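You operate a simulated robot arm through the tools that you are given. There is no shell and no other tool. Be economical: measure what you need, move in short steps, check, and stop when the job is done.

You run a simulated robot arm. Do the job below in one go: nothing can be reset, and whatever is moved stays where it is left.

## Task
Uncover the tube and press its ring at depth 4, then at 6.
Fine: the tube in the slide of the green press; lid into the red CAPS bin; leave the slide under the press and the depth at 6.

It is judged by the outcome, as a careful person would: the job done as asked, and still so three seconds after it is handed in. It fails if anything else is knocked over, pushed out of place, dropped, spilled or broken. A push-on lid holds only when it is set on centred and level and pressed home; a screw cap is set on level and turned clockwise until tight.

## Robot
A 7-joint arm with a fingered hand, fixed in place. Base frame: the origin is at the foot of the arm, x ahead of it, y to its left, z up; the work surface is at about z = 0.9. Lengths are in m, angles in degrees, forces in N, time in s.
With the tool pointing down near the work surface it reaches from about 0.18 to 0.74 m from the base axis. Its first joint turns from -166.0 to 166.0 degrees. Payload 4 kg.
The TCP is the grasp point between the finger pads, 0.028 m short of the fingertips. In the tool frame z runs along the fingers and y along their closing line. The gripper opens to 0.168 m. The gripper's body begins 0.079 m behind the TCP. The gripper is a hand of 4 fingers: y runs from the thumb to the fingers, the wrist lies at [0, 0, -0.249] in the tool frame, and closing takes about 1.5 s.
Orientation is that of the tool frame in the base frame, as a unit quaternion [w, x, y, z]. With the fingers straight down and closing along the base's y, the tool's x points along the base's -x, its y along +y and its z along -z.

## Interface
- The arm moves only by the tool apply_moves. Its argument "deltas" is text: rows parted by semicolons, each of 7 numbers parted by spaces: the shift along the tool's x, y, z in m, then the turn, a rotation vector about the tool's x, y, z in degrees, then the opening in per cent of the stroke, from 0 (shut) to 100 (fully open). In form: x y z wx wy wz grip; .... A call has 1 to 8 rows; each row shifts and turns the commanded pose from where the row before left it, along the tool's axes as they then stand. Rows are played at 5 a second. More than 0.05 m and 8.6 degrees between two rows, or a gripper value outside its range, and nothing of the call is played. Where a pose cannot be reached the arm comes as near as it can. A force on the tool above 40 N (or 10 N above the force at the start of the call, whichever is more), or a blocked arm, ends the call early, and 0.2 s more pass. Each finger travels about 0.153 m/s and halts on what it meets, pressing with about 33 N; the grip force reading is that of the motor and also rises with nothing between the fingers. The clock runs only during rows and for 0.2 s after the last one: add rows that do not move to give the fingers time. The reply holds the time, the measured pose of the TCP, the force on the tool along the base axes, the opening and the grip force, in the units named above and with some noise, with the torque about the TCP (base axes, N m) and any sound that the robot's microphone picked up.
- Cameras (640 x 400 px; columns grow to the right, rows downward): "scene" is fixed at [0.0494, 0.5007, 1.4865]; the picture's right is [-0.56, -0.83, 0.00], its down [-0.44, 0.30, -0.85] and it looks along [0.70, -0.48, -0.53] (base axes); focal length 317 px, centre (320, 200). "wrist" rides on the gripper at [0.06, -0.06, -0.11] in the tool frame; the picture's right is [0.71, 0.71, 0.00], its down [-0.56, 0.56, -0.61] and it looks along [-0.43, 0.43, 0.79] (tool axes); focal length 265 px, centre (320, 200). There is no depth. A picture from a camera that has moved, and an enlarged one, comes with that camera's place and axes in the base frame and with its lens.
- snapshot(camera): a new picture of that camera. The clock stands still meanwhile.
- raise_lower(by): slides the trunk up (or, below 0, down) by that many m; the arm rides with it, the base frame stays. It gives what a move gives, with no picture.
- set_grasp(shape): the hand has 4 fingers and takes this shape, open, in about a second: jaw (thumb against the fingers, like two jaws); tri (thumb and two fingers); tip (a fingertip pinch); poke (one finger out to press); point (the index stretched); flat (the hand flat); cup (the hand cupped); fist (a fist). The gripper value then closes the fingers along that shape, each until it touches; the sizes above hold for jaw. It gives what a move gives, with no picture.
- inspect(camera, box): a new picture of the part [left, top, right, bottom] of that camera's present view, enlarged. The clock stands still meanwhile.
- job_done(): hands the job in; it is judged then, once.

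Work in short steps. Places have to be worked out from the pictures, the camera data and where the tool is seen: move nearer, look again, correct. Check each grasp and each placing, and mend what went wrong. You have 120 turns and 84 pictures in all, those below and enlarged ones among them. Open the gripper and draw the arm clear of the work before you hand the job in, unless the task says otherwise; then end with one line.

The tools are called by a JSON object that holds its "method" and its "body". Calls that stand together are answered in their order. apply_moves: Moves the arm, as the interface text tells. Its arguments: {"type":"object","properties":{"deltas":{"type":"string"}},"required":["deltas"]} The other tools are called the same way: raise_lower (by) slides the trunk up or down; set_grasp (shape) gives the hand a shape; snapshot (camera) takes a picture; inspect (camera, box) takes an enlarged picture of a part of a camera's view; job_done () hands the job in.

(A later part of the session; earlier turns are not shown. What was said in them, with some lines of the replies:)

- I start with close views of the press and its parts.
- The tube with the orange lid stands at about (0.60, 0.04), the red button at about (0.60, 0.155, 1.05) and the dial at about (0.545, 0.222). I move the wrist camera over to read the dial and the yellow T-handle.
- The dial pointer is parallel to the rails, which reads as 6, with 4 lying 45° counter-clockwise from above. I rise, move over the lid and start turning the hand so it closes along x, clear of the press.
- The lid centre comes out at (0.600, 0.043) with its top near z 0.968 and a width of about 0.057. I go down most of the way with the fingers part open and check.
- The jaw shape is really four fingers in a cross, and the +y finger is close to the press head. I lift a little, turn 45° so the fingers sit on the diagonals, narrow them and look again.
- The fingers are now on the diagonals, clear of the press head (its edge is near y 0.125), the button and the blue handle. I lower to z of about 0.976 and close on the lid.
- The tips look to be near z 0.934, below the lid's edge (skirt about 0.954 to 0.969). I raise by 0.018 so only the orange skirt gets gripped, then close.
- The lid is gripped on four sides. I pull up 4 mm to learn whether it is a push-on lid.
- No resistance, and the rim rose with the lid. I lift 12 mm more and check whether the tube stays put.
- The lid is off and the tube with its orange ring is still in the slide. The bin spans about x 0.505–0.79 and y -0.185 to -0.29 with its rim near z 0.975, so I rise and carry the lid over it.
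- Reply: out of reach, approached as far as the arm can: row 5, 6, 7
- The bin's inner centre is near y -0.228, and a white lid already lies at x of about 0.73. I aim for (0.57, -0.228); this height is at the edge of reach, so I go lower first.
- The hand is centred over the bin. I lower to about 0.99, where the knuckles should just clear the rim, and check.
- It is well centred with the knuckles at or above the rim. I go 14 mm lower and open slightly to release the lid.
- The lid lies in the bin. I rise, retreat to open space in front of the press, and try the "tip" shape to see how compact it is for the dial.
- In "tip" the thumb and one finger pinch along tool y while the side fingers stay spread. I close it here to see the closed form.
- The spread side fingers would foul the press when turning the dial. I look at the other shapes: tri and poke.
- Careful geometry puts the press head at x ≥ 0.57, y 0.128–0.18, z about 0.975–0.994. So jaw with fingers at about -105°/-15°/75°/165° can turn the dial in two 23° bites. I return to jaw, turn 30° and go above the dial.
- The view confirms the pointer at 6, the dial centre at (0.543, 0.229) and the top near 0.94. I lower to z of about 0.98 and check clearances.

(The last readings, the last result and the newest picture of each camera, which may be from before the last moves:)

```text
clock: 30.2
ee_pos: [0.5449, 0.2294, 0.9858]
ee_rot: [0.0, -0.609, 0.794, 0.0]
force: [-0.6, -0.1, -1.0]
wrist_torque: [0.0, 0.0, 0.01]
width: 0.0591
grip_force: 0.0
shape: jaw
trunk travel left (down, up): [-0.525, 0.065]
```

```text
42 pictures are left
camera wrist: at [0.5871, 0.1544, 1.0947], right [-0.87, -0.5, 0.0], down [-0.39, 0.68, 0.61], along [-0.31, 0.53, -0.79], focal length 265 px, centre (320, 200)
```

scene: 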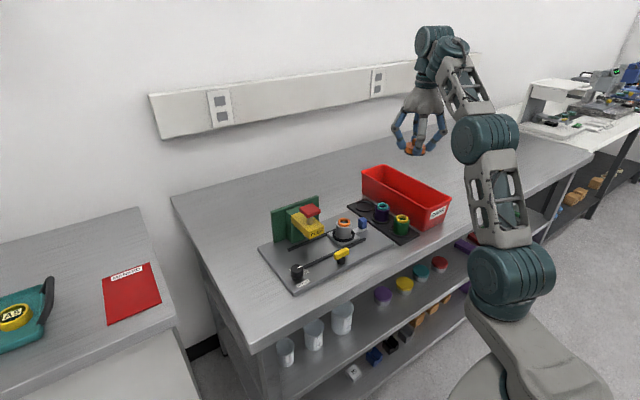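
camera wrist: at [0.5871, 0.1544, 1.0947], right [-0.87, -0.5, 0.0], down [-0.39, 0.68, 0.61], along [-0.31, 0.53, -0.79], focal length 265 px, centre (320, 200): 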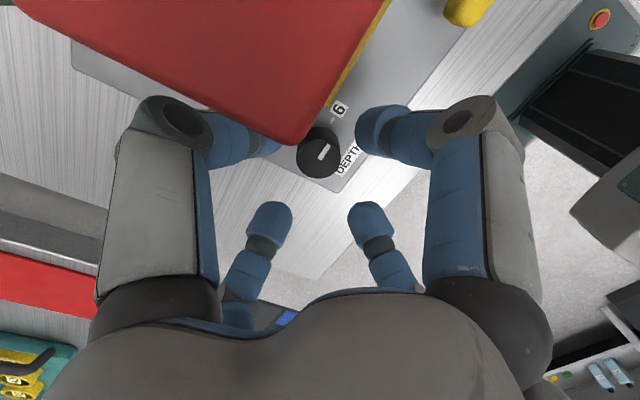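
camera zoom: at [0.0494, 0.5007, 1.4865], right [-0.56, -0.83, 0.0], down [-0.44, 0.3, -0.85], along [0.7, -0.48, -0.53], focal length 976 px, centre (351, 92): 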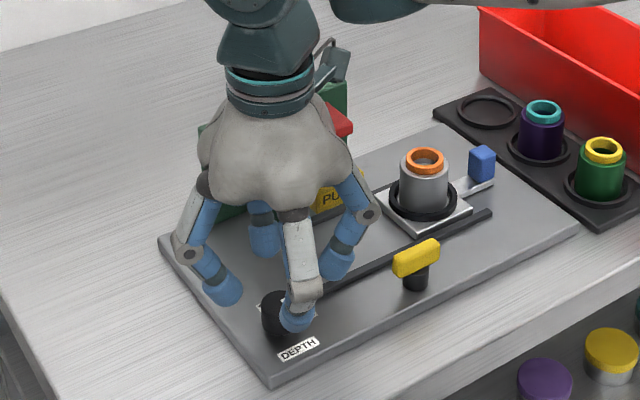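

The wrist camera would come down right over the red button. I rise and turn the hand 90° clockwise so the camera sits over the free side.

{"method": "apply_moves", "body": {"deltas": "0 0 -0.04 0 0 0 35;0 0 -0.04 0 0 0 35;0 0 0 0 0 7.5 35;0 0 0 0 0 7.5 35;0 0 0 0 0 7.5 35;0 0 0 0 0 7.5 35;0 0 0 0 0 7.5 35;0 0 0 0 0 7.5 35"}}

{"method": "apply_moves", "body": {"deltas": "0 0 0 0 0 7.5 35;0 0 0 0 0 7.5 35;0 0 0 0 0 7.5 35;0 0 0 0 0 7.5 35;0 0 0 0 0 7.5 35;0 0 0 0 0 7.5 35;0 0 0.04 0 0 0 35;0 0 0.04 0 0 0 35"}}

{"method": "snapshot", "body": {"camera": "wrist"}}

```text
clock: 32.0
ee_pos: [0.5441, 0.2294, 1.0678]
ee_rot: [-0.001, -0.258, 0.966, -0.001]
force: [-0.2, 0.9, -0.2]
wrist_torque: [0.0, -0.03, -0.02]
width: 0.0588
grip_force: 0.0
shape: jaw
trunk travel left (down, up): [-0.525, 0.065]
```

```text
clock: 33.8
ee_pos: [0.5438, 0.2282, 0.9853]
ee_rot: [0.0, 0.132, 0.991, 0.0]
force: [-0.1, -0.5, 0.0]
wrist_torque: [0.02, 0.01, 0.0]
width: 0.0592
grip_force: 0.1
shape: jaw
trunk travel left (down, up): [-0.525, 0.065]
```

```text
41 pictures are left
camera wrist: at [0.4698, 0.1864, 1.0955], right [-0.5, 0.87, 0.0], down [0.68, 0.39, 0.61], along [0.53, 0.31, -0.79], focal length 265 px, centre (320, 200)
```

wrist: 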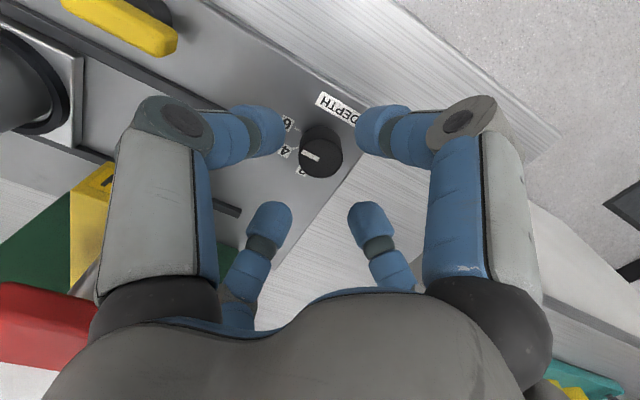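

Clear view and well centred. I lower to about 0.956 and close on the dial.

{"method": "apply_moves", "body": {"deltas": "0 0 0.015 0 0 0 35;0 0 0.014 0 0 0 35;0 0 0 0 0 0 25;0 0 0 0 0 0 15;0 0 0 0 0 0 6;0 0 0 0 0 0 6;0 0 0 0 0 0 6"}}

{"method": "snapshot", "body": {"camera": "wrist"}}

{"method": "inspect", "body": {"camera": "scene", "box": [250, 190, 350, 290]}}

```text
clock: 35.4
ee_pos: [0.5436, 0.2276, 0.9586]
ee_rot: [-0.001, 0.131, 0.991, -0.001]
force: [-0.9, 0.5, -4.8]
wrist_torque: [0.05, -0.01, -0.05]
width: 0.0219
grip_force: 33.2
shape: jaw
trunk travel left (down, up): [-0.525, 0.065]
```

```text
40 pictures are left
camera wrist: at [0.469, 0.1853, 1.0675], right [-0.5, 0.87, 0.0], down [0.68, 0.4, 0.61], along [0.53, 0.31, -0.79], focal length 265 px, centre (320, 200)
```

wrist: 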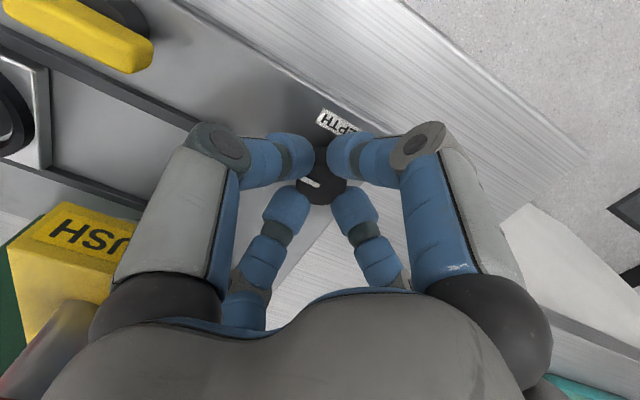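

```text
4.00 times, centred on (300, 240) of scene
camera zoom: at [0.0494, 0.5007, 1.4865], right [-0.56, -0.83, 0.0], down [-0.44, 0.3, -0.85], along [0.7, -0.48, -0.53], focal length 1269 px, centre (400, 40)
```

zoom: 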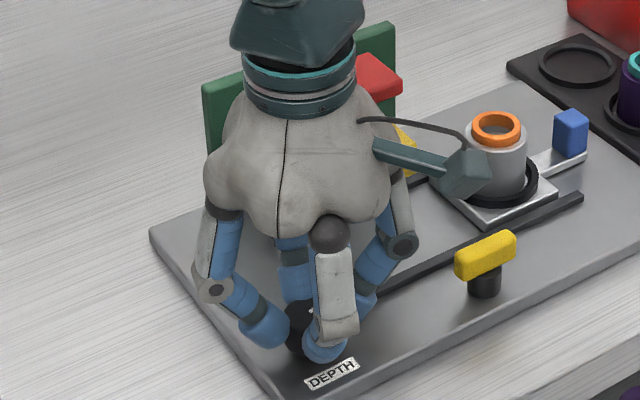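

The dial is gripped. I turn 23° counter-clockwise.

{"method": "apply_moves", "body": {"deltas": "0 0 0 0 0 -5.75 6;0 0 0 0 0 -5.75 6;0 0 0 0 0 -5.75 6;0 0 0 0 0 -5.75 6;0 0 0 0 0 0 6"}}

{"method": "inspect", "body": {"camera": "wrist", "box": [260, 100, 390, 230]}}

```text
clock: 36.6
ee_pos: [0.5439, 0.2281, 0.9581]
ee_rot: [-0.001, -0.069, 0.998, -0.001]
force: [-2.5, -3.2, -15.0]
wrist_torque: [-0.07, -0.02, 0.01]
width: 0.0217
grip_force: 33.0
shape: jaw
trunk travel left (down, up): [-0.525, 0.065]
```

```text
3.08 times, centred on (325, 165) of wrist
camera zoom: at [0.4927, 0.1593, 1.0679], right [-0.8, 0.6, 0.0], down [0.48, 0.63, 0.61], along [0.37, 0.49, -0.79], focal length 817 px, centre (305, 308)
```

zoom: 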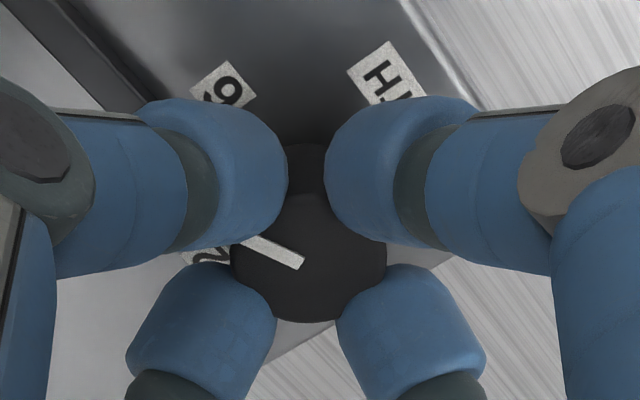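

The dial turned with the hand. I open, rotate back 23°, grip again and repeat.

{"method": "apply_moves", "body": {"deltas": "0 0 0 0 0 0 15;0 0 0 0 0 0 28;0 0 0 0 0 0 28;0 0 0 0 0 5.75 28;0 0 0 0 0 5.75 28;0 0 0 0 0 5.75 28;0 0 0 0 0 5.75 28;0 0 0 0 0 0 28"}}

{"method": "inspect", "body": {"camera": "wrist", "box": [250, 90, 400, 210]}}

```text
clock: 38.4
ee_pos: [0.5438, 0.2296, 0.9577]
ee_rot: [0.0, 0.131, 0.991, -0.001]
force: [1.2, 0.1, -0.9]
wrist_torque: [-0.01, 0.01, 0.0]
width: 0.0469
grip_force: 0.1
shape: jaw
trunk travel left (down, up): [-0.525, 0.065]
```

```text
3.33 times, centred on (325, 150) of wrist
camera zoom: at [0.4691, 0.1858, 1.0684], right [-0.5, 0.87, 0.0], down [0.68, 0.39, 0.61], along [0.53, 0.31, -0.79], focal length 885 px, centre (303, 367)
```

zoom: 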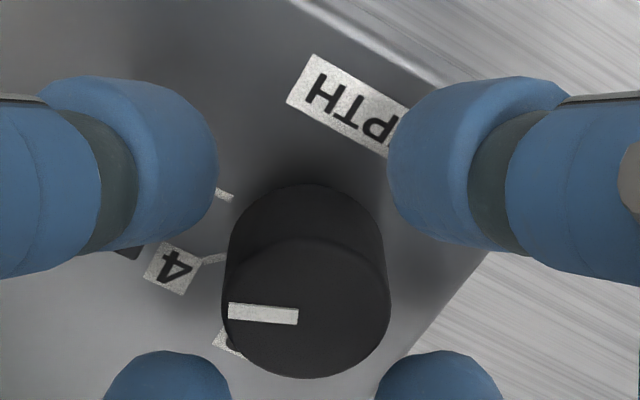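

By projection the ticks lie at -90° (6), -45° (4) and 0° (2), and the pointer is now at about -66°. I grip again and turn another 22°.

{"method": "apply_moves", "body": {"deltas": "0 0 0 0 0 0 15;0 0 0 0 0 0 6;0 0 0 0 0 0 6;0 0 0 0 0 -5.5 6;0 0 0 0 0 -5.5 6;0 0 0 0 0 -5.5 6;0 0 0 0 0 -5.5 6;0 0 0 0 0 0 6"}}

{"method": "apply_moves", "body": {"deltas": "0 0 0 0 0 0 15;0 0 0 0 0 0 30;0 0 0 0 0 0 30;0 0 -0.03 0 0 0 32;0 0 -0.04 0 0 0 32;0 0 -0.04 0 0 0 32;0 0 -0.04 0 0 0 32;0 0 -0.03 0 0 0 32"}}

{"method": "inspect", "body": {"camera": "wrist", "box": [260, 30, 380, 130]}}

```text
clock: 40.2
ee_pos: [0.5446, 0.2283, 0.959]
ee_rot: [0.0, -0.061, 0.998, 0.0]
force: [-3.1, -4.5, -5.1]
wrist_torque: [-0.05, 0.02, 0.0]
width: 0.0219
grip_force: 33.4
shape: jaw
trunk travel left (down, up): [-0.525, 0.065]
```

```text
clock: 42.0
ee_pos: [0.5446, 0.2299, 1.1374]
ee_rot: [0.0, -0.062, 0.998, 0.0]
force: [0.2, 0.3, 0.0]
wrist_torque: [0.03, -0.01, 0.04]
width: 0.0534
grip_force: 0.1
shape: jaw
trunk travel left (down, up): [-0.525, 0.065]
```

```text
4.00 times, centred on (320, 80) of wrist
camera zoom: at [0.4915, 0.1617, 1.2486], right [-0.79, 0.62, 0.0], down [0.49, 0.62, 0.61], along [0.38, 0.48, -0.79], focal length 1062 px, centre (320, 680)
```

zoom: 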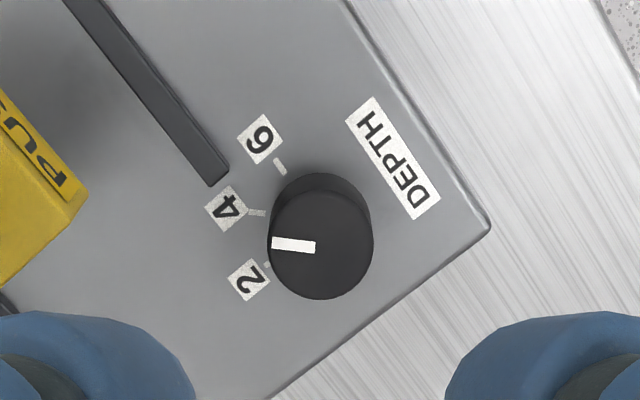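

The pointer lines up with 4. I turn the hand to the diagonal pose, close the fingers and go above the gap behind the blue handle (its -y face is near y -0.037).

{"method": "apply_moves", "body": {"deltas": "0 0 -0.02 0 0 -7.6 20;0 0 0 0 0 -7.6 10;0 0 0 0 0 -7.6 0;0 0 0 0 0 -7.6 0;0 0 0 0 0 -7.6 0"}}

{"method": "apply_moves", "body": {"deltas": "0.0236 -0.0349 0 0 0 0 0;0.0236 -0.0349 0 0 0 0 0;0.0236 -0.0349 0 0 0 0 0;0.0236 -0.0349 0 0 0 0 0;0.0236 -0.0349 0 0 0 0 0;0.0236 -0.0349 0 0 0 0 0;0.0236 -0.0349 0 0 0 0 0;0 0 0 0 0 0 0"}}

{"method": "snapshot", "body": {"camera": "wrist"}}

```text
clock: 43.2
ee_pos: [0.5438, 0.2281, 1.1584]
ee_rot: [0.0, -0.384, 0.923, 0.0]
force: [-0.3, 0.1, 1.1]
wrist_torque: [0.0, -0.01, 0.02]
width: 0.0
grip_force: 32.6
shape: jaw
trunk travel left (down, up): [-0.525, 0.065]
```

```text
clock: 45.0
ee_pos: [0.5988, -0.0607, 1.1572]
ee_rot: [-0.001, -0.383, 0.924, 0.001]
force: [0.0, 0.5, 0.1]
wrist_torque: [-0.05, 0.03, 0.01]
width: 0.0002
grip_force: 33.0
shape: jaw
trunk travel left (down, up): [-0.525, 0.065]
```

```text
35 pictures are left
camera wrist: at [0.5994, -0.1466, 1.2661], right [-1.0, 0.0, 0.0], down [0.0, 0.79, 0.61], along [0.0, 0.61, -0.79], focal length 265 px, centre (320, 200)
```

wrist: 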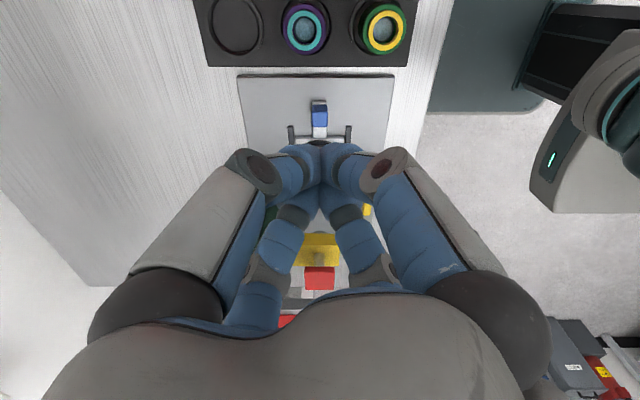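

{"method": "inspect", "body": {"camera": "wrist", "box": [280, 80, 360, 150]}}

```text
5.71 times, centred on (320, 115) of wrist
camera zoom: at [0.5994, -0.1466, 1.2661], right [-1.0, 0.0, 0.0], down [0.0, 0.79, 0.61], along [0.0, 0.61, -0.79], focal length 1517 px, centre (320, 686)
```

zoom: 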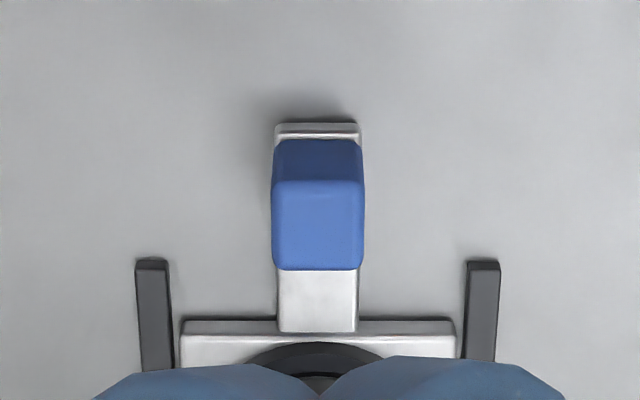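

The block spans y -0.037 to -0.0175 with its top at 0.952, and the purple tube is farther away at (0.615, -0.122). I lower behind the block.

{"method": "apply_moves", "body": {"deltas": "0.0025 -0.0025 0.038 0 0 0 0;0 0 0.038 0 0 0 0;0 0 0.038 0 0 0 0;0 0 0.038 0 0 0 0;0 0 0.025 0 0 0 0;0 0 0 0 0 0 0"}}

{"method": "inspect", "body": {"camera": "scene", "box": [310, 150, 450, 260]}}

{"method": "snapshot", "body": {"camera": "wrist"}}

```text
clock: 46.4
ee_pos: [0.6002, -0.0616, 0.9803]
ee_rot: [0.0, -0.383, 0.924, 0.0]
force: [0.6, 0.9, -0.8]
wrist_torque: [-0.01, 0.0, 0.02]
width: 0.0
grip_force: 32.7
shape: jaw
trunk travel left (down, up): [-0.525, 0.065]
```

```text
3.64 times, centred on (380, 205) of scene
camera zoom: at [0.0494, 0.5007, 1.4865], right [-0.56, -0.83, 0.0], down [-0.44, 0.3, -0.85], along [0.7, -0.48, -0.53], focal length 1153 px, centre (102, 182)
```

zoom: 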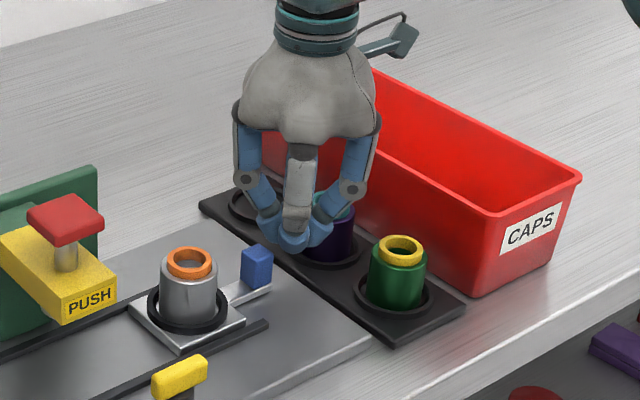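

```text
32 pictures are left
camera wrist: at [0.5993, -0.1478, 1.0895], right [-1.0, 0.0, 0.0], down [0.0, 0.79, 0.61], along [0.0, 0.61, -0.79], focal length 265 px, centre (320, 200)
```

wrist: 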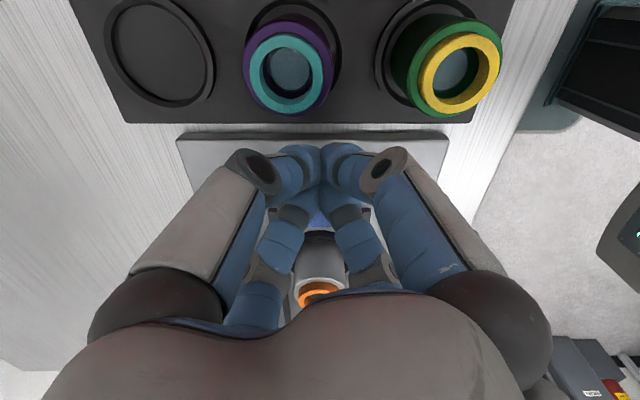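

The tips are at about 0.941. I lower 10 mm more and start pushing gently in +y.

{"method": "apply_moves", "body": {"deltas": "0 0 0.01 0 0 0 0;-0.0035 0.0035 0 0 0 0 0;-0.0035 0.0035 0 0 0 0 0;-0.0035 0.0035 0 0 0 0 0;-0.0035 0.0035 0 0 0 0 0;-0.0035 0.0035 0 0 0 0 0;0 0 0 0 0 0 0"}}

{"method": "inspect", "body": {"camera": "scene", "box": [290, 170, 410, 270]}}

```text
clock: 48.0
ee_pos: [0.6001, -0.0381, 0.9716]
ee_rot: [-0.001, -0.383, 0.924, 0.0]
force: [0.2, 0.2, -0.2]
wrist_torque: [-0.03, 0.0, 0.03]
width: 0.0
grip_force: 32.9
shape: jaw
trunk travel left (down, up): [-0.525, 0.065]
```

```text
4.00 times, centred on (350, 220) of scene
camera zoom: at [0.0494, 0.5007, 1.4865], right [-0.56, -0.83, 0.0], down [-0.44, 0.3, -0.85], along [0.7, -0.48, -0.53], focal length 1269 px, centre (200, 120)
```

zoom: 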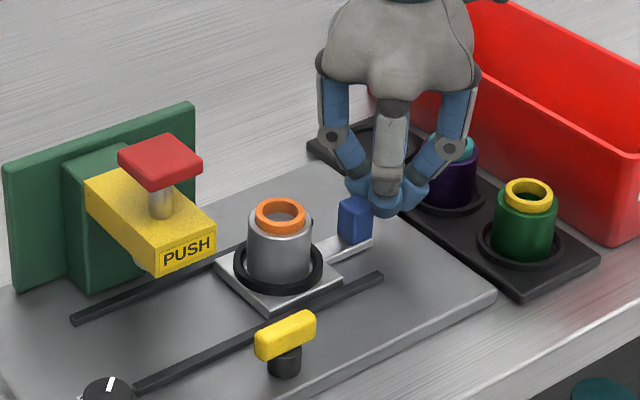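

The slide moves freely. I push about 0.075 m further.

{"method": "apply_moves", "body": {"deltas": "-0.0066 0.0066 0 0 0 0 0;-0.0066 0.0066 0 0 0 0 0;-0.0066 0.0066 0 0 0 0 0;-0.0066 0.0066 0 0 0 0 0;-0.0066 0.0066 0 0 0 0 0;-0.0066 0.0066 0 0 0 0 0;-0.0066 0.0066 0 0 0 0 0;-0.0066 0.0066 0 0 0 0 0"}}

{"method": "inspect", "body": {"camera": "scene", "box": [270, 170, 390, 270]}}

{"method": "snapshot", "body": {"camera": "wrist"}}

```text
clock: 49.8
ee_pos: [0.5988, 0.0354, 0.9722]
ee_rot: [0.001, -0.382, 0.924, -0.001]
force: [0.8, 0.2, 0.7]
wrist_torque: [-0.02, -0.03, 0.03]
width: 0.0
grip_force: 32.9
shape: jaw
trunk travel left (down, up): [-0.525, 0.065]
```

```text
4.00 times, centred on (330, 220) of scene
camera zoom: at [0.0494, 0.5007, 1.4865], right [-0.56, -0.83, 0.0], down [-0.44, 0.3, -0.85], along [0.7, -0.48, -0.53], focal length 1269 px, centre (280, 120)
```

zoom: 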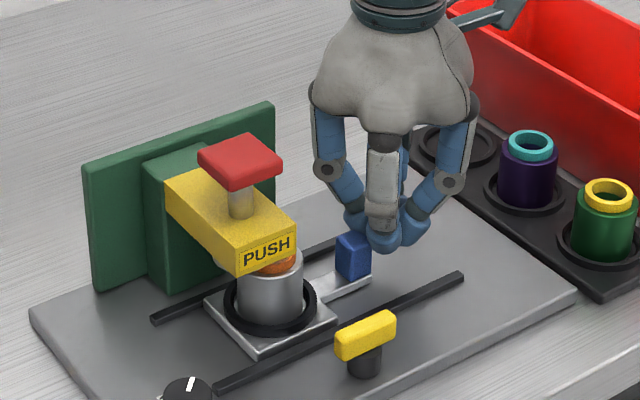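

```text
29 pictures are left
camera wrist: at [0.5991, -0.0498, 1.0819], right [-1.0, 0.0, 0.0], down [0.0, 0.79, 0.61], along [0.0, 0.61, -0.79], focal length 265 px, centre (320, 200)
```

wrist: 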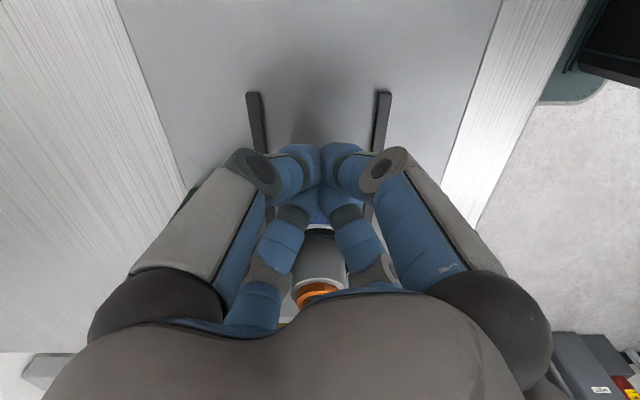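

It is gliding with the tube going under the head. I push on in small steps toward the stop, watching the force.

{"method": "apply_moves", "body": {"deltas": "-0.0028 0.0028 0 0 0 0 0;-0.0028 0.0028 0 0 0 0 0;-0.0028 0.0028 0 0 0 0 0;-0.0028 0.0028 0 0 0 0 0;-0.0028 0.0028 0 0 0 0 0"}}

{"method": "inspect", "body": {"camera": "scene", "box": [270, 170, 390, 270]}}

```text
clock: 51.0
ee_pos: [0.6008, 0.0543, 0.9722]
ee_rot: [0.0, -0.383, 0.924, 0.0]
force: [0.4, 0.0, -0.3]
wrist_torque: [0.03, -0.01, 0.04]
width: 0.0001
grip_force: 32.8
shape: jaw
trunk travel left (down, up): [-0.525, 0.065]
```

```text
4.00 times, centred on (330, 220) of scene
camera zoom: at [0.0494, 0.5007, 1.4865], right [-0.56, -0.83, 0.0], down [-0.44, 0.3, -0.85], along [0.7, -0.48, -0.53], focal length 1269 px, centre (280, 120)
```

zoom: 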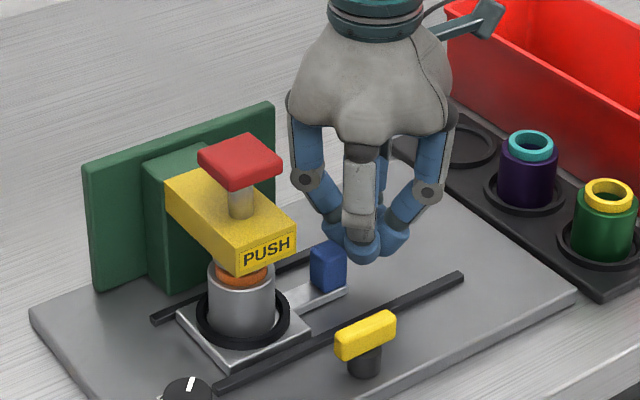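

The tube now looks nearly under the shaft. I nudge further in 2 mm steps to find the stop.

{"method": "apply_moves", "body": {"deltas": "-0.0014 0.0014 0 0 0 0 0;-0.0014 0.0014 0 0 0 0 0"}}

{"method": "inspect", "body": {"camera": "scene", "box": [275, 195, 335, 255]}}

```text
clock: 51.6
ee_pos: [0.5995, 0.0575, 0.9727]
ee_rot: [0.0, -0.382, 0.924, 0.0]
force: [0.5, -2.7, 0.6]
wrist_torque: [-0.07, -0.05, 0.02]
width: 0.0
grip_force: 33.5
shape: jaw
trunk travel left (down, up): [-0.525, 0.065]
```

```text
6.67 times, centred on (305, 225) of scene
camera zoom: at [0.0494, 0.5007, 1.4865], right [-0.56, -0.83, 0.0], down [-0.44, 0.3, -0.85], along [0.7, -0.48, -0.53], focal length 2114 px, centre (420, 33)
```

zoom: 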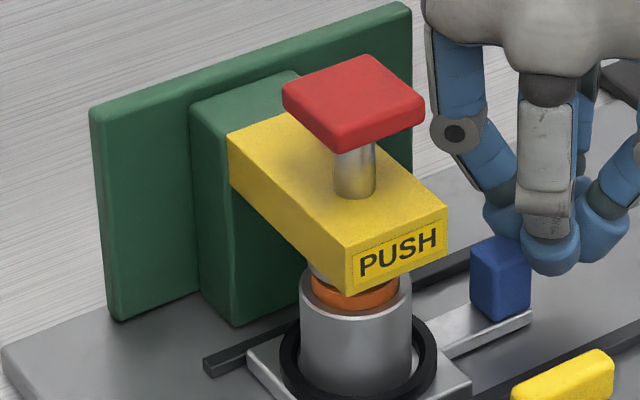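

{"method": "apply_moves", "body": {"deltas": "-0.0014 0.0014 0 0 0 0 0;0 0 0 0 0 0 0"}}

```text
clock: 52.2
ee_pos: [0.6001, 0.0573, 0.9716]
ee_rot: [0.0, -0.381, 0.924, -0.001]
force: [0.0, -10.9, 2.7]
wrist_torque: [-0.13, -0.04, -0.1]
width: 0.0
grip_force: 33.6
shape: jaw
trunk travel left (down, up): [-0.525, 0.065]
```

The stop is reached at 11 N. I back off, rise and go above the red button at about (0.600, 0.153, 1.052).

{"method": "apply_moves", "body": {"deltas": "0.0085 -0.0085 0 0 0 0 0;0 0 -0.045 0 0 0 0;0 0 -0.045 0 0 0 0;0 0 -0.045 0 0 0 0;0 0 -0.04 0 0 0 0;-0.0254 0.0254 0 0 0 0 0;-0.0254 0.0254 0 0 0 0 0;-0.0254 0.0254 0 0 0 0 0"}}

{"method": "snapshot", "body": {"camera": "wrist"}}

{"method": "inspect", "body": {"camera": "scene", "box": [260, 130, 380, 260]}}

```text
clock: 54.0
ee_pos: [0.5986, 0.1578, 1.1472]
ee_rot: [0.0, -0.383, 0.924, 0.0]
force: [0.6, -0.2, 0.0]
wrist_torque: [-0.01, 0.02, 0.01]
width: 0.0001
grip_force: 33.3
shape: jaw
trunk travel left (down, up): [-0.525, 0.065]
```

```text
26 pictures are left
camera wrist: at [0.5983, 0.072, 1.257], right [-1.0, 0.0, 0.0], down [0.0, 0.79, 0.61], along [0.0, 0.61, -0.79], focal length 265 px, centre (320, 200)
```

wrist: 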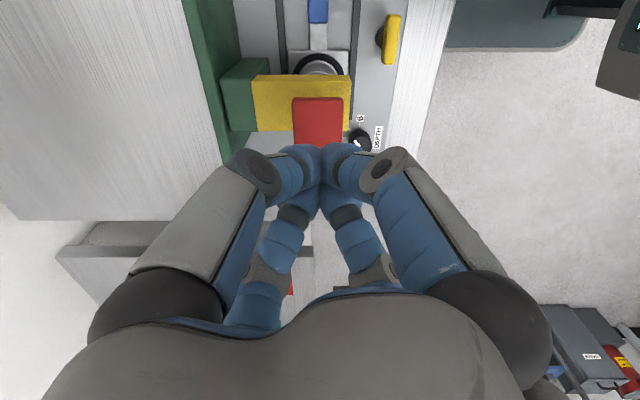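

```text
3.08 times, centred on (320, 195) of scene
camera zoom: at [0.0494, 0.5007, 1.4865], right [-0.56, -0.83, 0.0], down [-0.44, 0.3, -0.85], along [0.7, -0.48, -0.53], focal length 976 px, centre (320, 215)
```

zoom: 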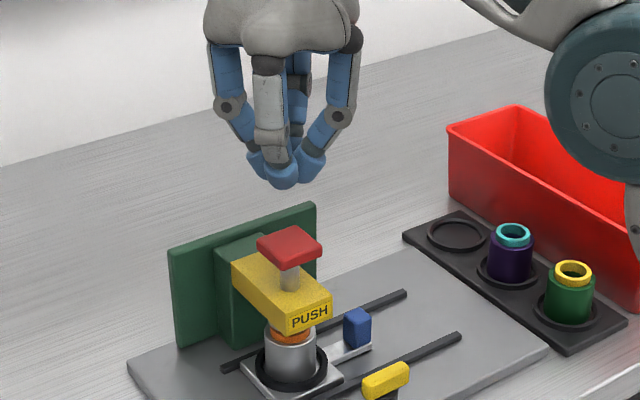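

I shift 5 mm back to the button's centre and lower to just above it.

{"method": "apply_moves", "body": {"deltas": "0.0035 -0.0035 0.025 0 0 0 0;0 0 0.022 0 0 0 0;0 0 0.004 0 0 0 0;0 0 0 0 0 0 0"}}

{"method": "inspect", "body": {"camera": "scene", "box": [270, 170, 370, 260]}}

```text
clock: 55.0
ee_pos: [0.5973, 0.1503, 1.0966]
ee_rot: [0.0, -0.382, 0.924, 0.0]
force: [0.8, 0.0, -0.3]
wrist_torque: [-0.02, 0.01, -0.02]
width: 0.0
grip_force: 32.7
shape: jaw
trunk travel left (down, up): [-0.525, 0.065]
```

```text
4.44 times, centred on (320, 215) of scene
camera zoom: at [0.0494, 0.5007, 1.4865], right [-0.56, -0.83, 0.0], down [-0.44, 0.3, -0.85], along [0.7, -0.48, -0.53], focal length 1410 px, centre (320, 133)
```

zoom: 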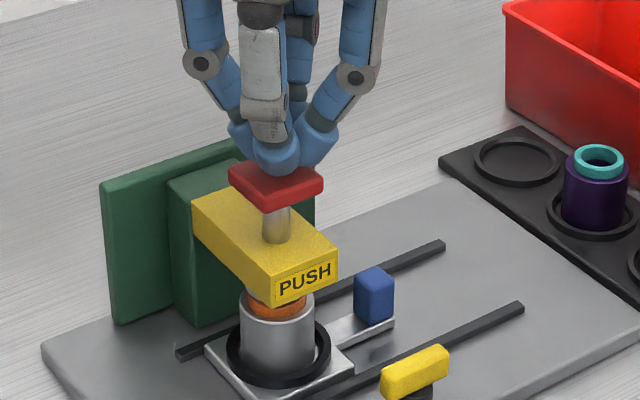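

The tips are centred just above the button. I press down in small steps.

{"method": "apply_moves", "body": {"deltas": "0 0 0.003 0 0 0 0;0 0 0.003 0 0 0 0;0 0 0.003 0 0 0 0;0 0 0.003 0 0 0 0"}}

```text
clock: 56.0
ee_pos: [0.5986, 0.1515, 1.0858]
ee_rot: [0.001, -0.383, 0.924, 0.001]
force: [0.8, 0.0, 3.6]
wrist_torque: [0.02, -0.01, -0.03]
width: 0.0
grip_force: 33.0
shape: jaw
trunk travel left (down, up): [-0.525, 0.065]
heard: click
```

A click at 3.6 N. I continue gently to see whether the stroke is at its stop.

{"method": "apply_moves", "body": {"deltas": "0 0 0.002 0 0 0 0;0 0 0.002 0 0 0 0;0 0 0 0 0 0 0"}}

{"method": "inspect", "body": {"camera": "scene", "box": [270, 170, 370, 260]}}

```text
clock: 56.8
ee_pos: [0.599, 0.1519, 1.0801]
ee_rot: [0.001, -0.382, 0.924, 0.0]
force: [3.6, 0.2, 9.0]
wrist_torque: [0.01, -0.08, 0.0]
width: 0.0
grip_force: 33.1
shape: jaw
trunk travel left (down, up): [-0.525, 0.065]
```

```text
4.44 times, centred on (320, 215) of scene
camera zoom: at [0.0494, 0.5007, 1.4865], right [-0.56, -0.83, 0.0], down [-0.44, 0.3, -0.85], along [0.7, -0.48, -0.53], focal length 1410 px, centre (320, 133)
```

zoom: 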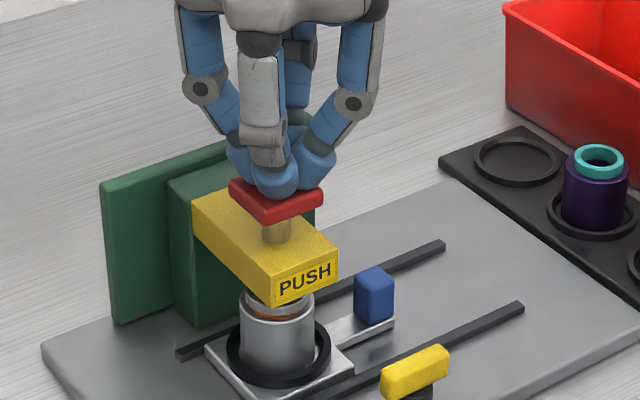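

{"method": "apply_moves", "body": {"deltas": "0 0 0.002 0 0 0 0;0 0 0.002 0 0 0 0;0 0 0 0 0 0 0"}}

```text
clock: 57.7
ee_pos: [0.5988, 0.1516, 1.0802]
ee_rot: [0.006, -0.383, 0.924, 0.0]
force: [-2.4, -1.0, 14.1]
wrist_torque: [-0.1, 0.15, 0.01]
width: 0.0
grip_force: 33.0
shape: jaw
trunk travel left (down, up): [-0.525, 0.065]
stopped in row 3: the force on the tool passed its limit at 41 N (the readings are from after the stop); the commanded pose is now the measured one
```

That is a hard stop at z 1.080, so the stroke at depth 4 is complete. I raise off the button and look.

{"method": "apply_moves", "body": {"deltas": "0 0 -0.01 0 0 0 0;0 0 -0.01 0 0 0 0;0 0 -0.025 0 0 0 0;0 0 -0.03 0 0 0 0;0 0 0 0 0 0 0"}}

{"method": "inspect", "body": {"camera": "scene", "box": [270, 170, 370, 260]}}

```text
clock: 58.9
ee_pos: [0.6012, 0.1496, 1.156]
ee_rot: [0.004, -0.383, 0.924, -0.001]
force: [0.2, 0.5, 0.4]
wrist_torque: [0.02, -0.02, -0.03]
width: 0.0
grip_force: 33.1
shape: jaw
trunk travel left (down, up): [-0.525, 0.065]
```

```text
4.44 times, centred on (320, 215) of scene
camera zoom: at [0.0494, 0.5007, 1.4865], right [-0.56, -0.83, 0.0], down [-0.44, 0.3, -0.85], along [0.7, -0.48, -0.53], focal length 1410 px, centre (320, 133)
```

zoom: 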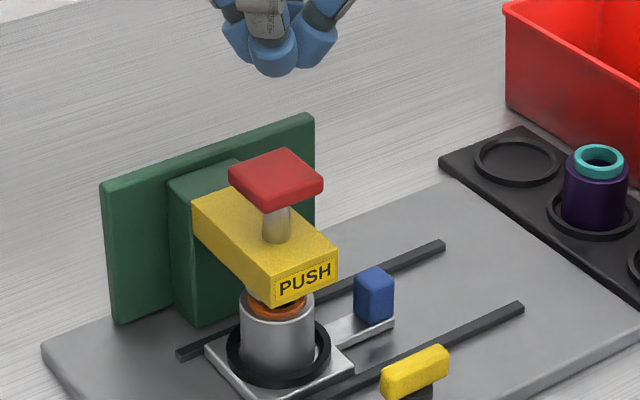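

The ring is partly in and the button sprang back. I go back over the dial with the hand turned for the clockwise bites.

{"method": "apply_moves", "body": {"deltas": "-0.0052 0.0322 0 0 0 0 15;-0.0052 0.0322 0 0 0 0 35;-0.0053 0.0322 0 0 0 0 35;0 0 0 0 0 7.4 35;0 0 0 0 0 7.4 35;0 0 0 0 0 7.4 35;0 0 0 0 0 7.4 35;0 0 0 0 0 7.4 35"}}

{"method": "apply_moves", "body": {"deltas": "0 0 0.04 0 0 0 35;0 0 0.04 0 0 0 35;0 0 0.04 0 0 0 35;0 0 0.04 0 0 0 35;0 0 0 0 0 0 35"}}

{"method": "inspect", "body": {"camera": "wrist", "box": [230, 60, 410, 200]}}

```text
clock: 60.7
ee_pos: [0.5428, 0.2307, 1.1541]
ee_rot: [0.004, -0.069, 0.998, 0.001]
force: [0.8, -0.3, -0.2]
wrist_torque: [0.04, -0.01, 0.03]
width: 0.0588
grip_force: 0.0
shape: jaw
trunk travel left (down, up): [-0.525, 0.065]
```

```text
clock: 61.9
ee_pos: [0.5433, 0.2327, 0.9932]
ee_rot: [0.004, -0.07, 0.998, 0.001]
force: [0.1, -0.4, 0.4]
wrist_torque: [0.0, 0.0, -0.03]
width: 0.0584
grip_force: 0.0
shape: jaw
trunk travel left (down, up): [-0.525, 0.065]
```

```text
2.86 times, centred on (320, 130) of wrist
camera zoom: at [0.4902, 0.1637, 1.1017], right [-0.8, 0.6, 0.0], down [0.47, 0.63, 0.62], along [0.38, 0.49, -0.78], focal length 758 px, centre (320, 400)
```

zoom: 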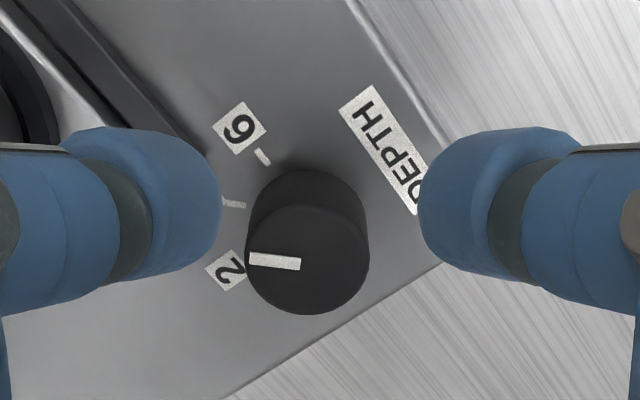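

I correct 3.5 mm in y, lower to about 0.958 and close on the dial.

{"method": "apply_moves", "body": {"deltas": "0.0005 -0.0035 0.018 0 0 0 35;0 0 0.018 0 0 0 35;0 0 0 0 0 0 35;0 0 0 0 0 0 22;0 0 0 0 0 0 10;0 0 0 0 0 0 6;0 0 0 0 0 0 6"}}

{"method": "apply_moves", "body": {"deltas": "0 0 0 0 0 5.75 6;0 0 0 0 0 5.75 6;0 0 0 0 0 5.75 6;0 0 0 0 0 5.75 6;0 0 0 0 0 0 6"}}

{"method": "apply_moves", "body": {"deltas": "0 0 0 0 0 0 15;0 0 0 0 0 0 28;0 0 0 0 0 0 28;0 0 0 0 0 -5.75 28;0 0 0 0 0 -5.75 28;0 0 0 0 0 -5.75 28;0 0 0 0 0 -5.75 28;0 0 0 0 0 0 28"}}

{"method": "inspect", "body": {"camera": "wrist", "box": [250, 90, 400, 210]}}

```text
clock: 63.5
ee_pos: [0.5446, 0.2284, 0.9572]
ee_rot: [0.003, -0.07, 0.998, 0.001]
force: [-0.6, -0.8, -4.9]
wrist_torque: [0.04, -0.01, 0.01]
width: 0.0228
grip_force: 32.9
shape: jaw
trunk travel left (down, up): [-0.525, 0.065]
```

```text
clock: 64.7
ee_pos: [0.5428, 0.229, 0.9573]
ee_rot: [0.004, 0.131, 0.991, 0.002]
force: [-6.5, 3.4, 0.4]
wrist_torque: [0.09, 0.08, 0.04]
width: 0.0226
grip_force: 33.3
shape: jaw
trunk travel left (down, up): [-0.525, 0.065]
```

```text
clock: 66.5
ee_pos: [0.5458, 0.2288, 0.9562]
ee_rot: [0.004, -0.071, 0.997, 0.001]
force: [0.3, 0.0, 0.0]
wrist_torque: [0.01, 0.02, -0.01]
width: 0.047
grip_force: 0.1
shape: jaw
trunk travel left (down, up): [-0.525, 0.065]
```

```text
3.33 times, centred on (325, 150) of wrist
camera zoom: at [0.492, 0.1596, 1.0652], right [-0.8, 0.6, 0.0], down [0.47, 0.63, 0.62], along [0.38, 0.49, -0.78], focal length 885 px, centre (303, 367)
```

zoom: 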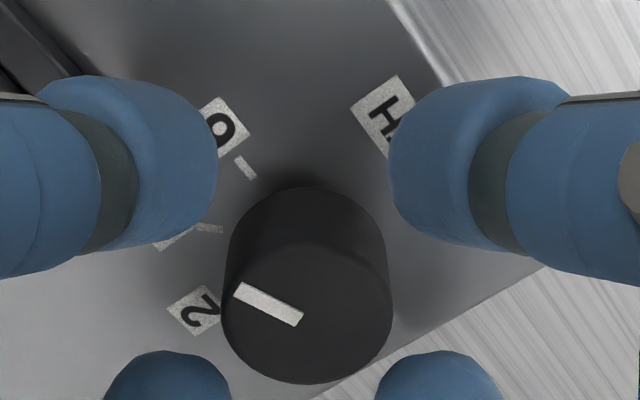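

The pointer is at about -68°. I turn another 22° clockwise, release and rise.

{"method": "apply_moves", "body": {"deltas": "0 0 0 0 0 0 15;0 0 0 0 0 0 6;0 0 0 0 0 0 6;0 0 0 0 0 5.5 6;0 0 0 0 0 5.5 6;0 0 0 0 0 5.5 6;0 0 0 0 0 5.5 6;0 0 0 0 0 0 6"}}

{"method": "apply_moves", "body": {"deltas": "0 0 0 0 0 0 15;0 0 0 0 0 0 30;0 0 0 0 0 0 30;0 0 -0.03 0 0 0 32;0 0 -0.04 0 0 0 32;0 0 -0.04 0 0 0 32;0 0 -0.04 0 0 0 32;0 0 -0.045 0 0 0 32"}}

{"method": "inspect", "body": {"camera": "wrist", "box": [260, 30, 380, 130]}}

```text
clock: 68.3
ee_pos: [0.5441, 0.2282, 0.9563]
ee_rot: [0.004, 0.122, 0.993, 0.002]
force: [-2.7, 2.9, -9.9]
wrist_torque: [0.06, 0.02, 0.16]
width: 0.0231
grip_force: 32.7
shape: jaw
trunk travel left (down, up): [-0.525, 0.065]
```

```text
clock: 70.1
ee_pos: [0.5412, 0.23, 1.1506]
ee_rot: [0.004, 0.122, 0.993, 0.002]
force: [-0.3, 0.0, 1.0]
wrist_torque: [-0.02, 0.0, 0.0]
width: 0.0533
grip_force: 0.0
shape: jaw
trunk travel left (down, up): [-0.525, 0.065]
```

```text
4.00 times, centred on (320, 80) of wrist
camera zoom: at [0.4677, 0.1853, 1.2597], right [-0.52, 0.86, 0.0], down [0.67, 0.41, 0.62], along [0.53, 0.32, -0.78], focal length 1062 px, centre (320, 680)
```

zoom: 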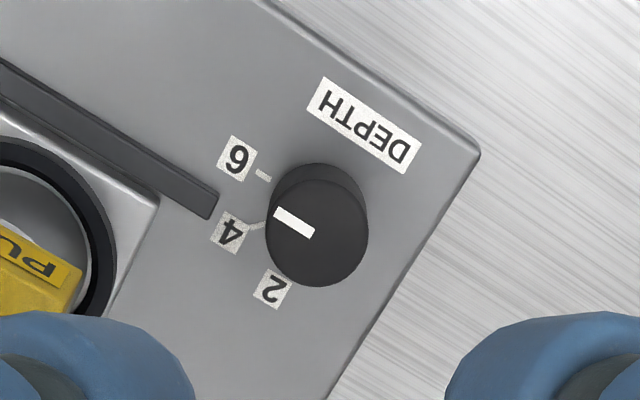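

The pointer is at 6. I close the fingers and move over the button again.

{"method": "apply_moves", "body": {"deltas": "-0.0251 -0.0207 0 0 0 0 15;-0.0251 -0.0207 0 0 0 0 0;-0.0251 -0.0207 0 0 0 0 0;0 0 0 0 0 0 0;0 0 0.025 0 0 0 0;0 0 0.025 0 0 0 0;0 0 0 0 0 0 0"}}

{"method": "inspect", "body": {"camera": "scene", "box": [270, 170, 370, 260]}}

```text
clock: 71.7
ee_pos: [0.6029, 0.1499, 1.1003]
ee_rot: [0.004, 0.122, 0.993, 0.002]
force: [0.4, -0.5, -0.1]
wrist_torque: [0.0, 0.01, -0.01]
width: 0.0
grip_force: 32.9
shape: jaw
trunk travel left (down, up): [-0.525, 0.065]
```

```text
4.44 times, centred on (320, 215) of scene
camera zoom: at [0.0494, 0.5007, 1.4865], right [-0.56, -0.83, 0.0], down [-0.44, 0.3, -0.85], along [0.7, -0.48, -0.53], focal length 1410 px, centre (320, 133)
```

zoom: 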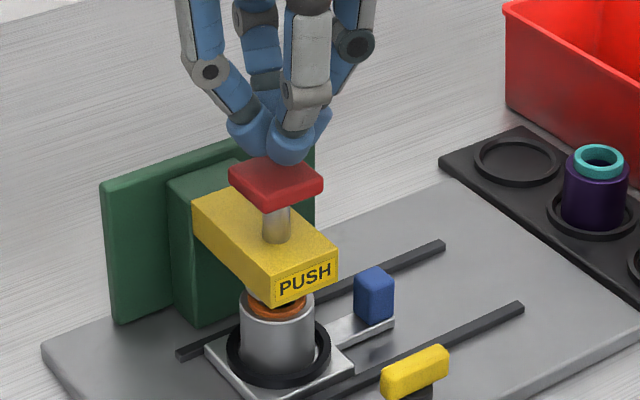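

Nearly centred; I correct by a few mm and press down until the stop.

{"method": "apply_moves", "body": {"deltas": "0.0036 0.0022 0 0 0 0 0;0 0 0.004 0 0 0 0;0 0 0.004 0 0 0 0;0 0 0.003 0 0 0 0;0 0 0.003 0 0 0 0;0 0 0.003 0 0 0 0;0 0 0.002 0 0 0 0;0 0 0 0 0 0 0"}}

```text
clock: 73.5
ee_pos: [0.5997, 0.1522, 1.0833]
ee_rot: [0.004, 0.121, 0.993, 0.002]
force: [0.6, 0.6, 1.6]
wrist_torque: [0.01, -0.02, 0.0]
width: 0.0001
grip_force: 33.4
shape: jaw
trunk travel left (down, up): [-0.525, 0.065]
heard: click
```

{"method": "apply_moves", "body": {"deltas": "0 0 0.002 0 0 0 0;0 0 0.002 0 0 0 0;0 0 0.002 0 0 0 0;0 0 0.002 0 0 0 0;0 0 0 0 0 0 0"}}

```text
clock: 74.7
ee_pos: [0.5971, 0.1514, 1.0786]
ee_rot: [0.007, 0.121, 0.993, 0.005]
force: [6.2, 2.2, 30.3]
wrist_torque: [-0.07, -0.06, -0.01]
width: 0.0
grip_force: 33.1
shape: jaw
trunk travel left (down, up): [-0.525, 0.065]
```

{"method": "apply_moves", "body": {"deltas": "0 0 0.001 0 0 0 0;0 0 0.001 0 0 0 0;0 0 0 0 0 0 0"}}

{"method": "inspect", "body": {"camera": "scene", "box": [270, 170, 370, 260]}}

```text
clock: 75.1
ee_pos: [0.5973, 0.1513, 1.0792]
ee_rot: [0.009, 0.123, 0.992, 0.005]
force: [-2.7, -1.9, 15.3]
wrist_torque: [-0.08, 0.19, 0.02]
width: 0.0
grip_force: 33.5
shape: jaw
trunk travel left (down, up): [-0.525, 0.065]
stopped in row 2: the force on the tool passed its limit at 43 N (the readings are from after the stop); the commanded pose is now the measured one
```

```text
4.44 times, centred on (320, 215) of scene
camera zoom: at [0.0494, 0.5007, 1.4865], right [-0.56, -0.83, 0.0], down [-0.44, 0.3, -0.85], along [0.7, -0.48, -0.53], focal length 1410 px, centre (320, 133)
```

zoom: 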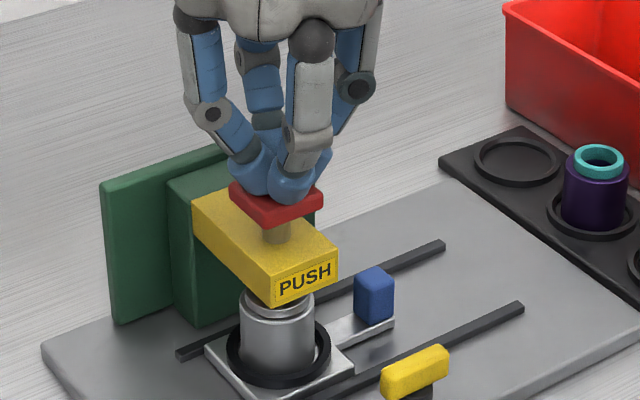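

Full stroke at depth 6, and the ring is deeper in than before. I rise off, check the ring, and draw the arm clear.

{"method": "apply_moves", "body": {"deltas": "0 0 -0.01 0 0 0 0;0 0 -0.01 0 0 0 0;0 0 -0.03 0 0 0 0;0 0 -0.04 0 0 0 0;0.03 0.01 -0.02 0 0 0 20;0.04 0.01 0 0 0 0 40;0.04 0 0 0 0 0 60;0.03 0 0 0 0 0 80"}}

{"method": "inspect", "body": {"camera": "scene", "box": [280, 190, 360, 260]}}

{"method": "snapshot", "body": {"camera": "scene"}}

{"method": "snapshot", "body": {"camera": "wrist"}}

```text
clock: 76.9
ee_pos: [0.465, 0.204, 1.1845]
ee_rot: [0.007, 0.123, 0.992, 0.004]
force: [-0.2, 0.2, -0.7]
wrist_torque: [0.01, -0.01, -0.02]
width: 0.1341
grip_force: 0.0
shape: jaw
out of reach, approached as far as the arm can: row 5
trunk travel left (down, up): [-0.525, 0.065]
```

```text
5.71 times, centred on (320, 225) of scene
camera zoom: at [0.0494, 0.5007, 1.4865], right [-0.56, -0.83, 0.0], down [-0.44, 0.3, -0.85], along [0.7, -0.48, -0.53], focal length 1812 px, centre (320, 57)
```

zoom: 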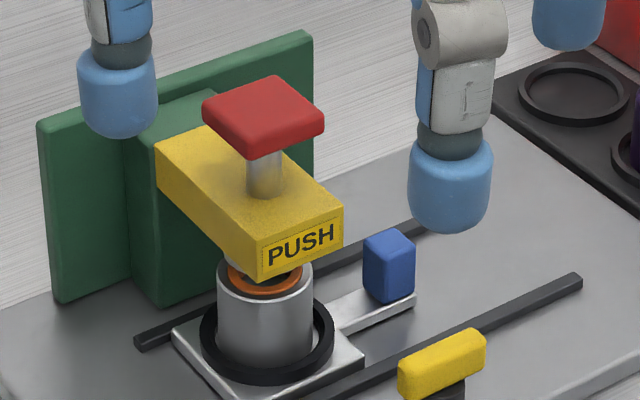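

```text
15 pictures are left
```

scene: 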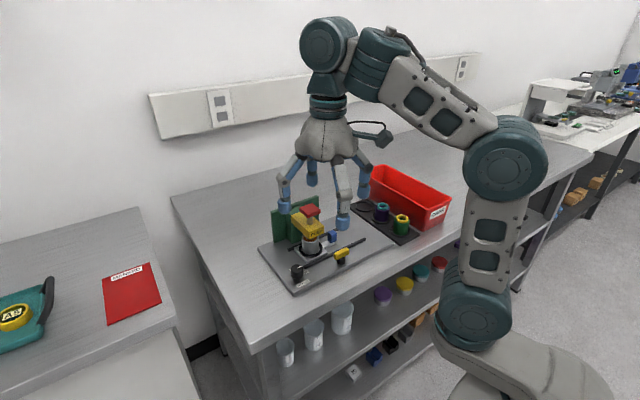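

```text
14 pictures are left
camera wrist: at [0.3895, 0.1599, 1.2922], right [-0.51, 0.86, 0.0], down [0.67, 0.4, 0.63], along [0.54, 0.32, -0.78], focal length 265 px, centre (320, 200)
```

wrist: 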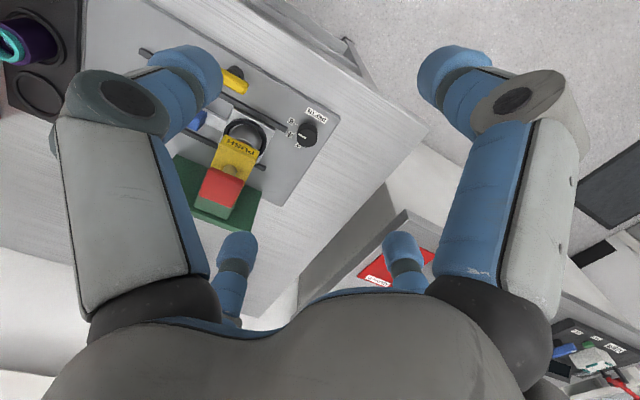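

The ring sits inside the tube's rim, the slide is under the press and the dial reads 6. I draw the arm back a little further and hand in.

{"method": "apply_moves", "body": {"deltas": "0.03 0 0 0 0 0 80;0.03 0 0 0 0 0 80;0.03 0 0 0 0 0 80;0 0 0 0 0 0 80"}}

{"method": "inspect", "body": {"camera": "scene", "box": [250, 160, 460, 300]}}

```text
clock: 77.9
ee_pos: [0.3763, 0.2286, 1.184]
ee_rot: [0.006, 0.122, 0.993, 0.004]
force: [-0.1, 0.8, -0.3]
wrist_torque: [0.01, -0.04, -0.01]
width: 0.1341
grip_force: 0.1
shape: jaw
trunk travel left (down, up): [-0.525, 0.065]
```

```text
2.86 times, centred on (355, 230) of scene
camera zoom: at [0.0494, 0.5007, 1.4865], right [-0.56, -0.83, 0.0], down [-0.44, 0.3, -0.85], along [0.7, -0.48, -0.53], focal length 906 px, centre (220, 114)
```

zoom: 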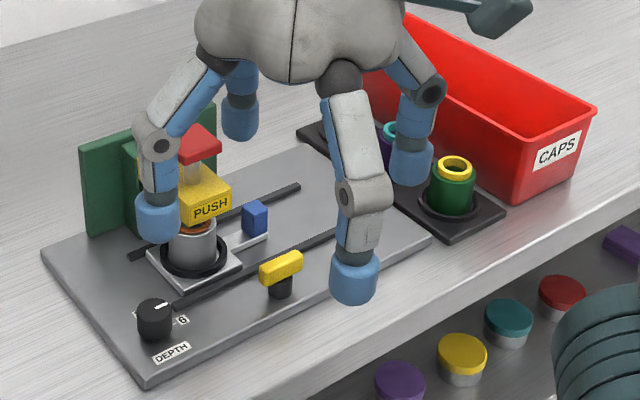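

Everything is in place: dial at 6, slide under the press, other items undisturbed. I hand it in.

{"method": "job_done", "body": {}}

```text
The job is handed in.
```

The tube is uncovered with its orange lid in the red CAPS bin, its ring was pressed at depth 4 and then at 6, and the slide is left under the press with the dial at 6.
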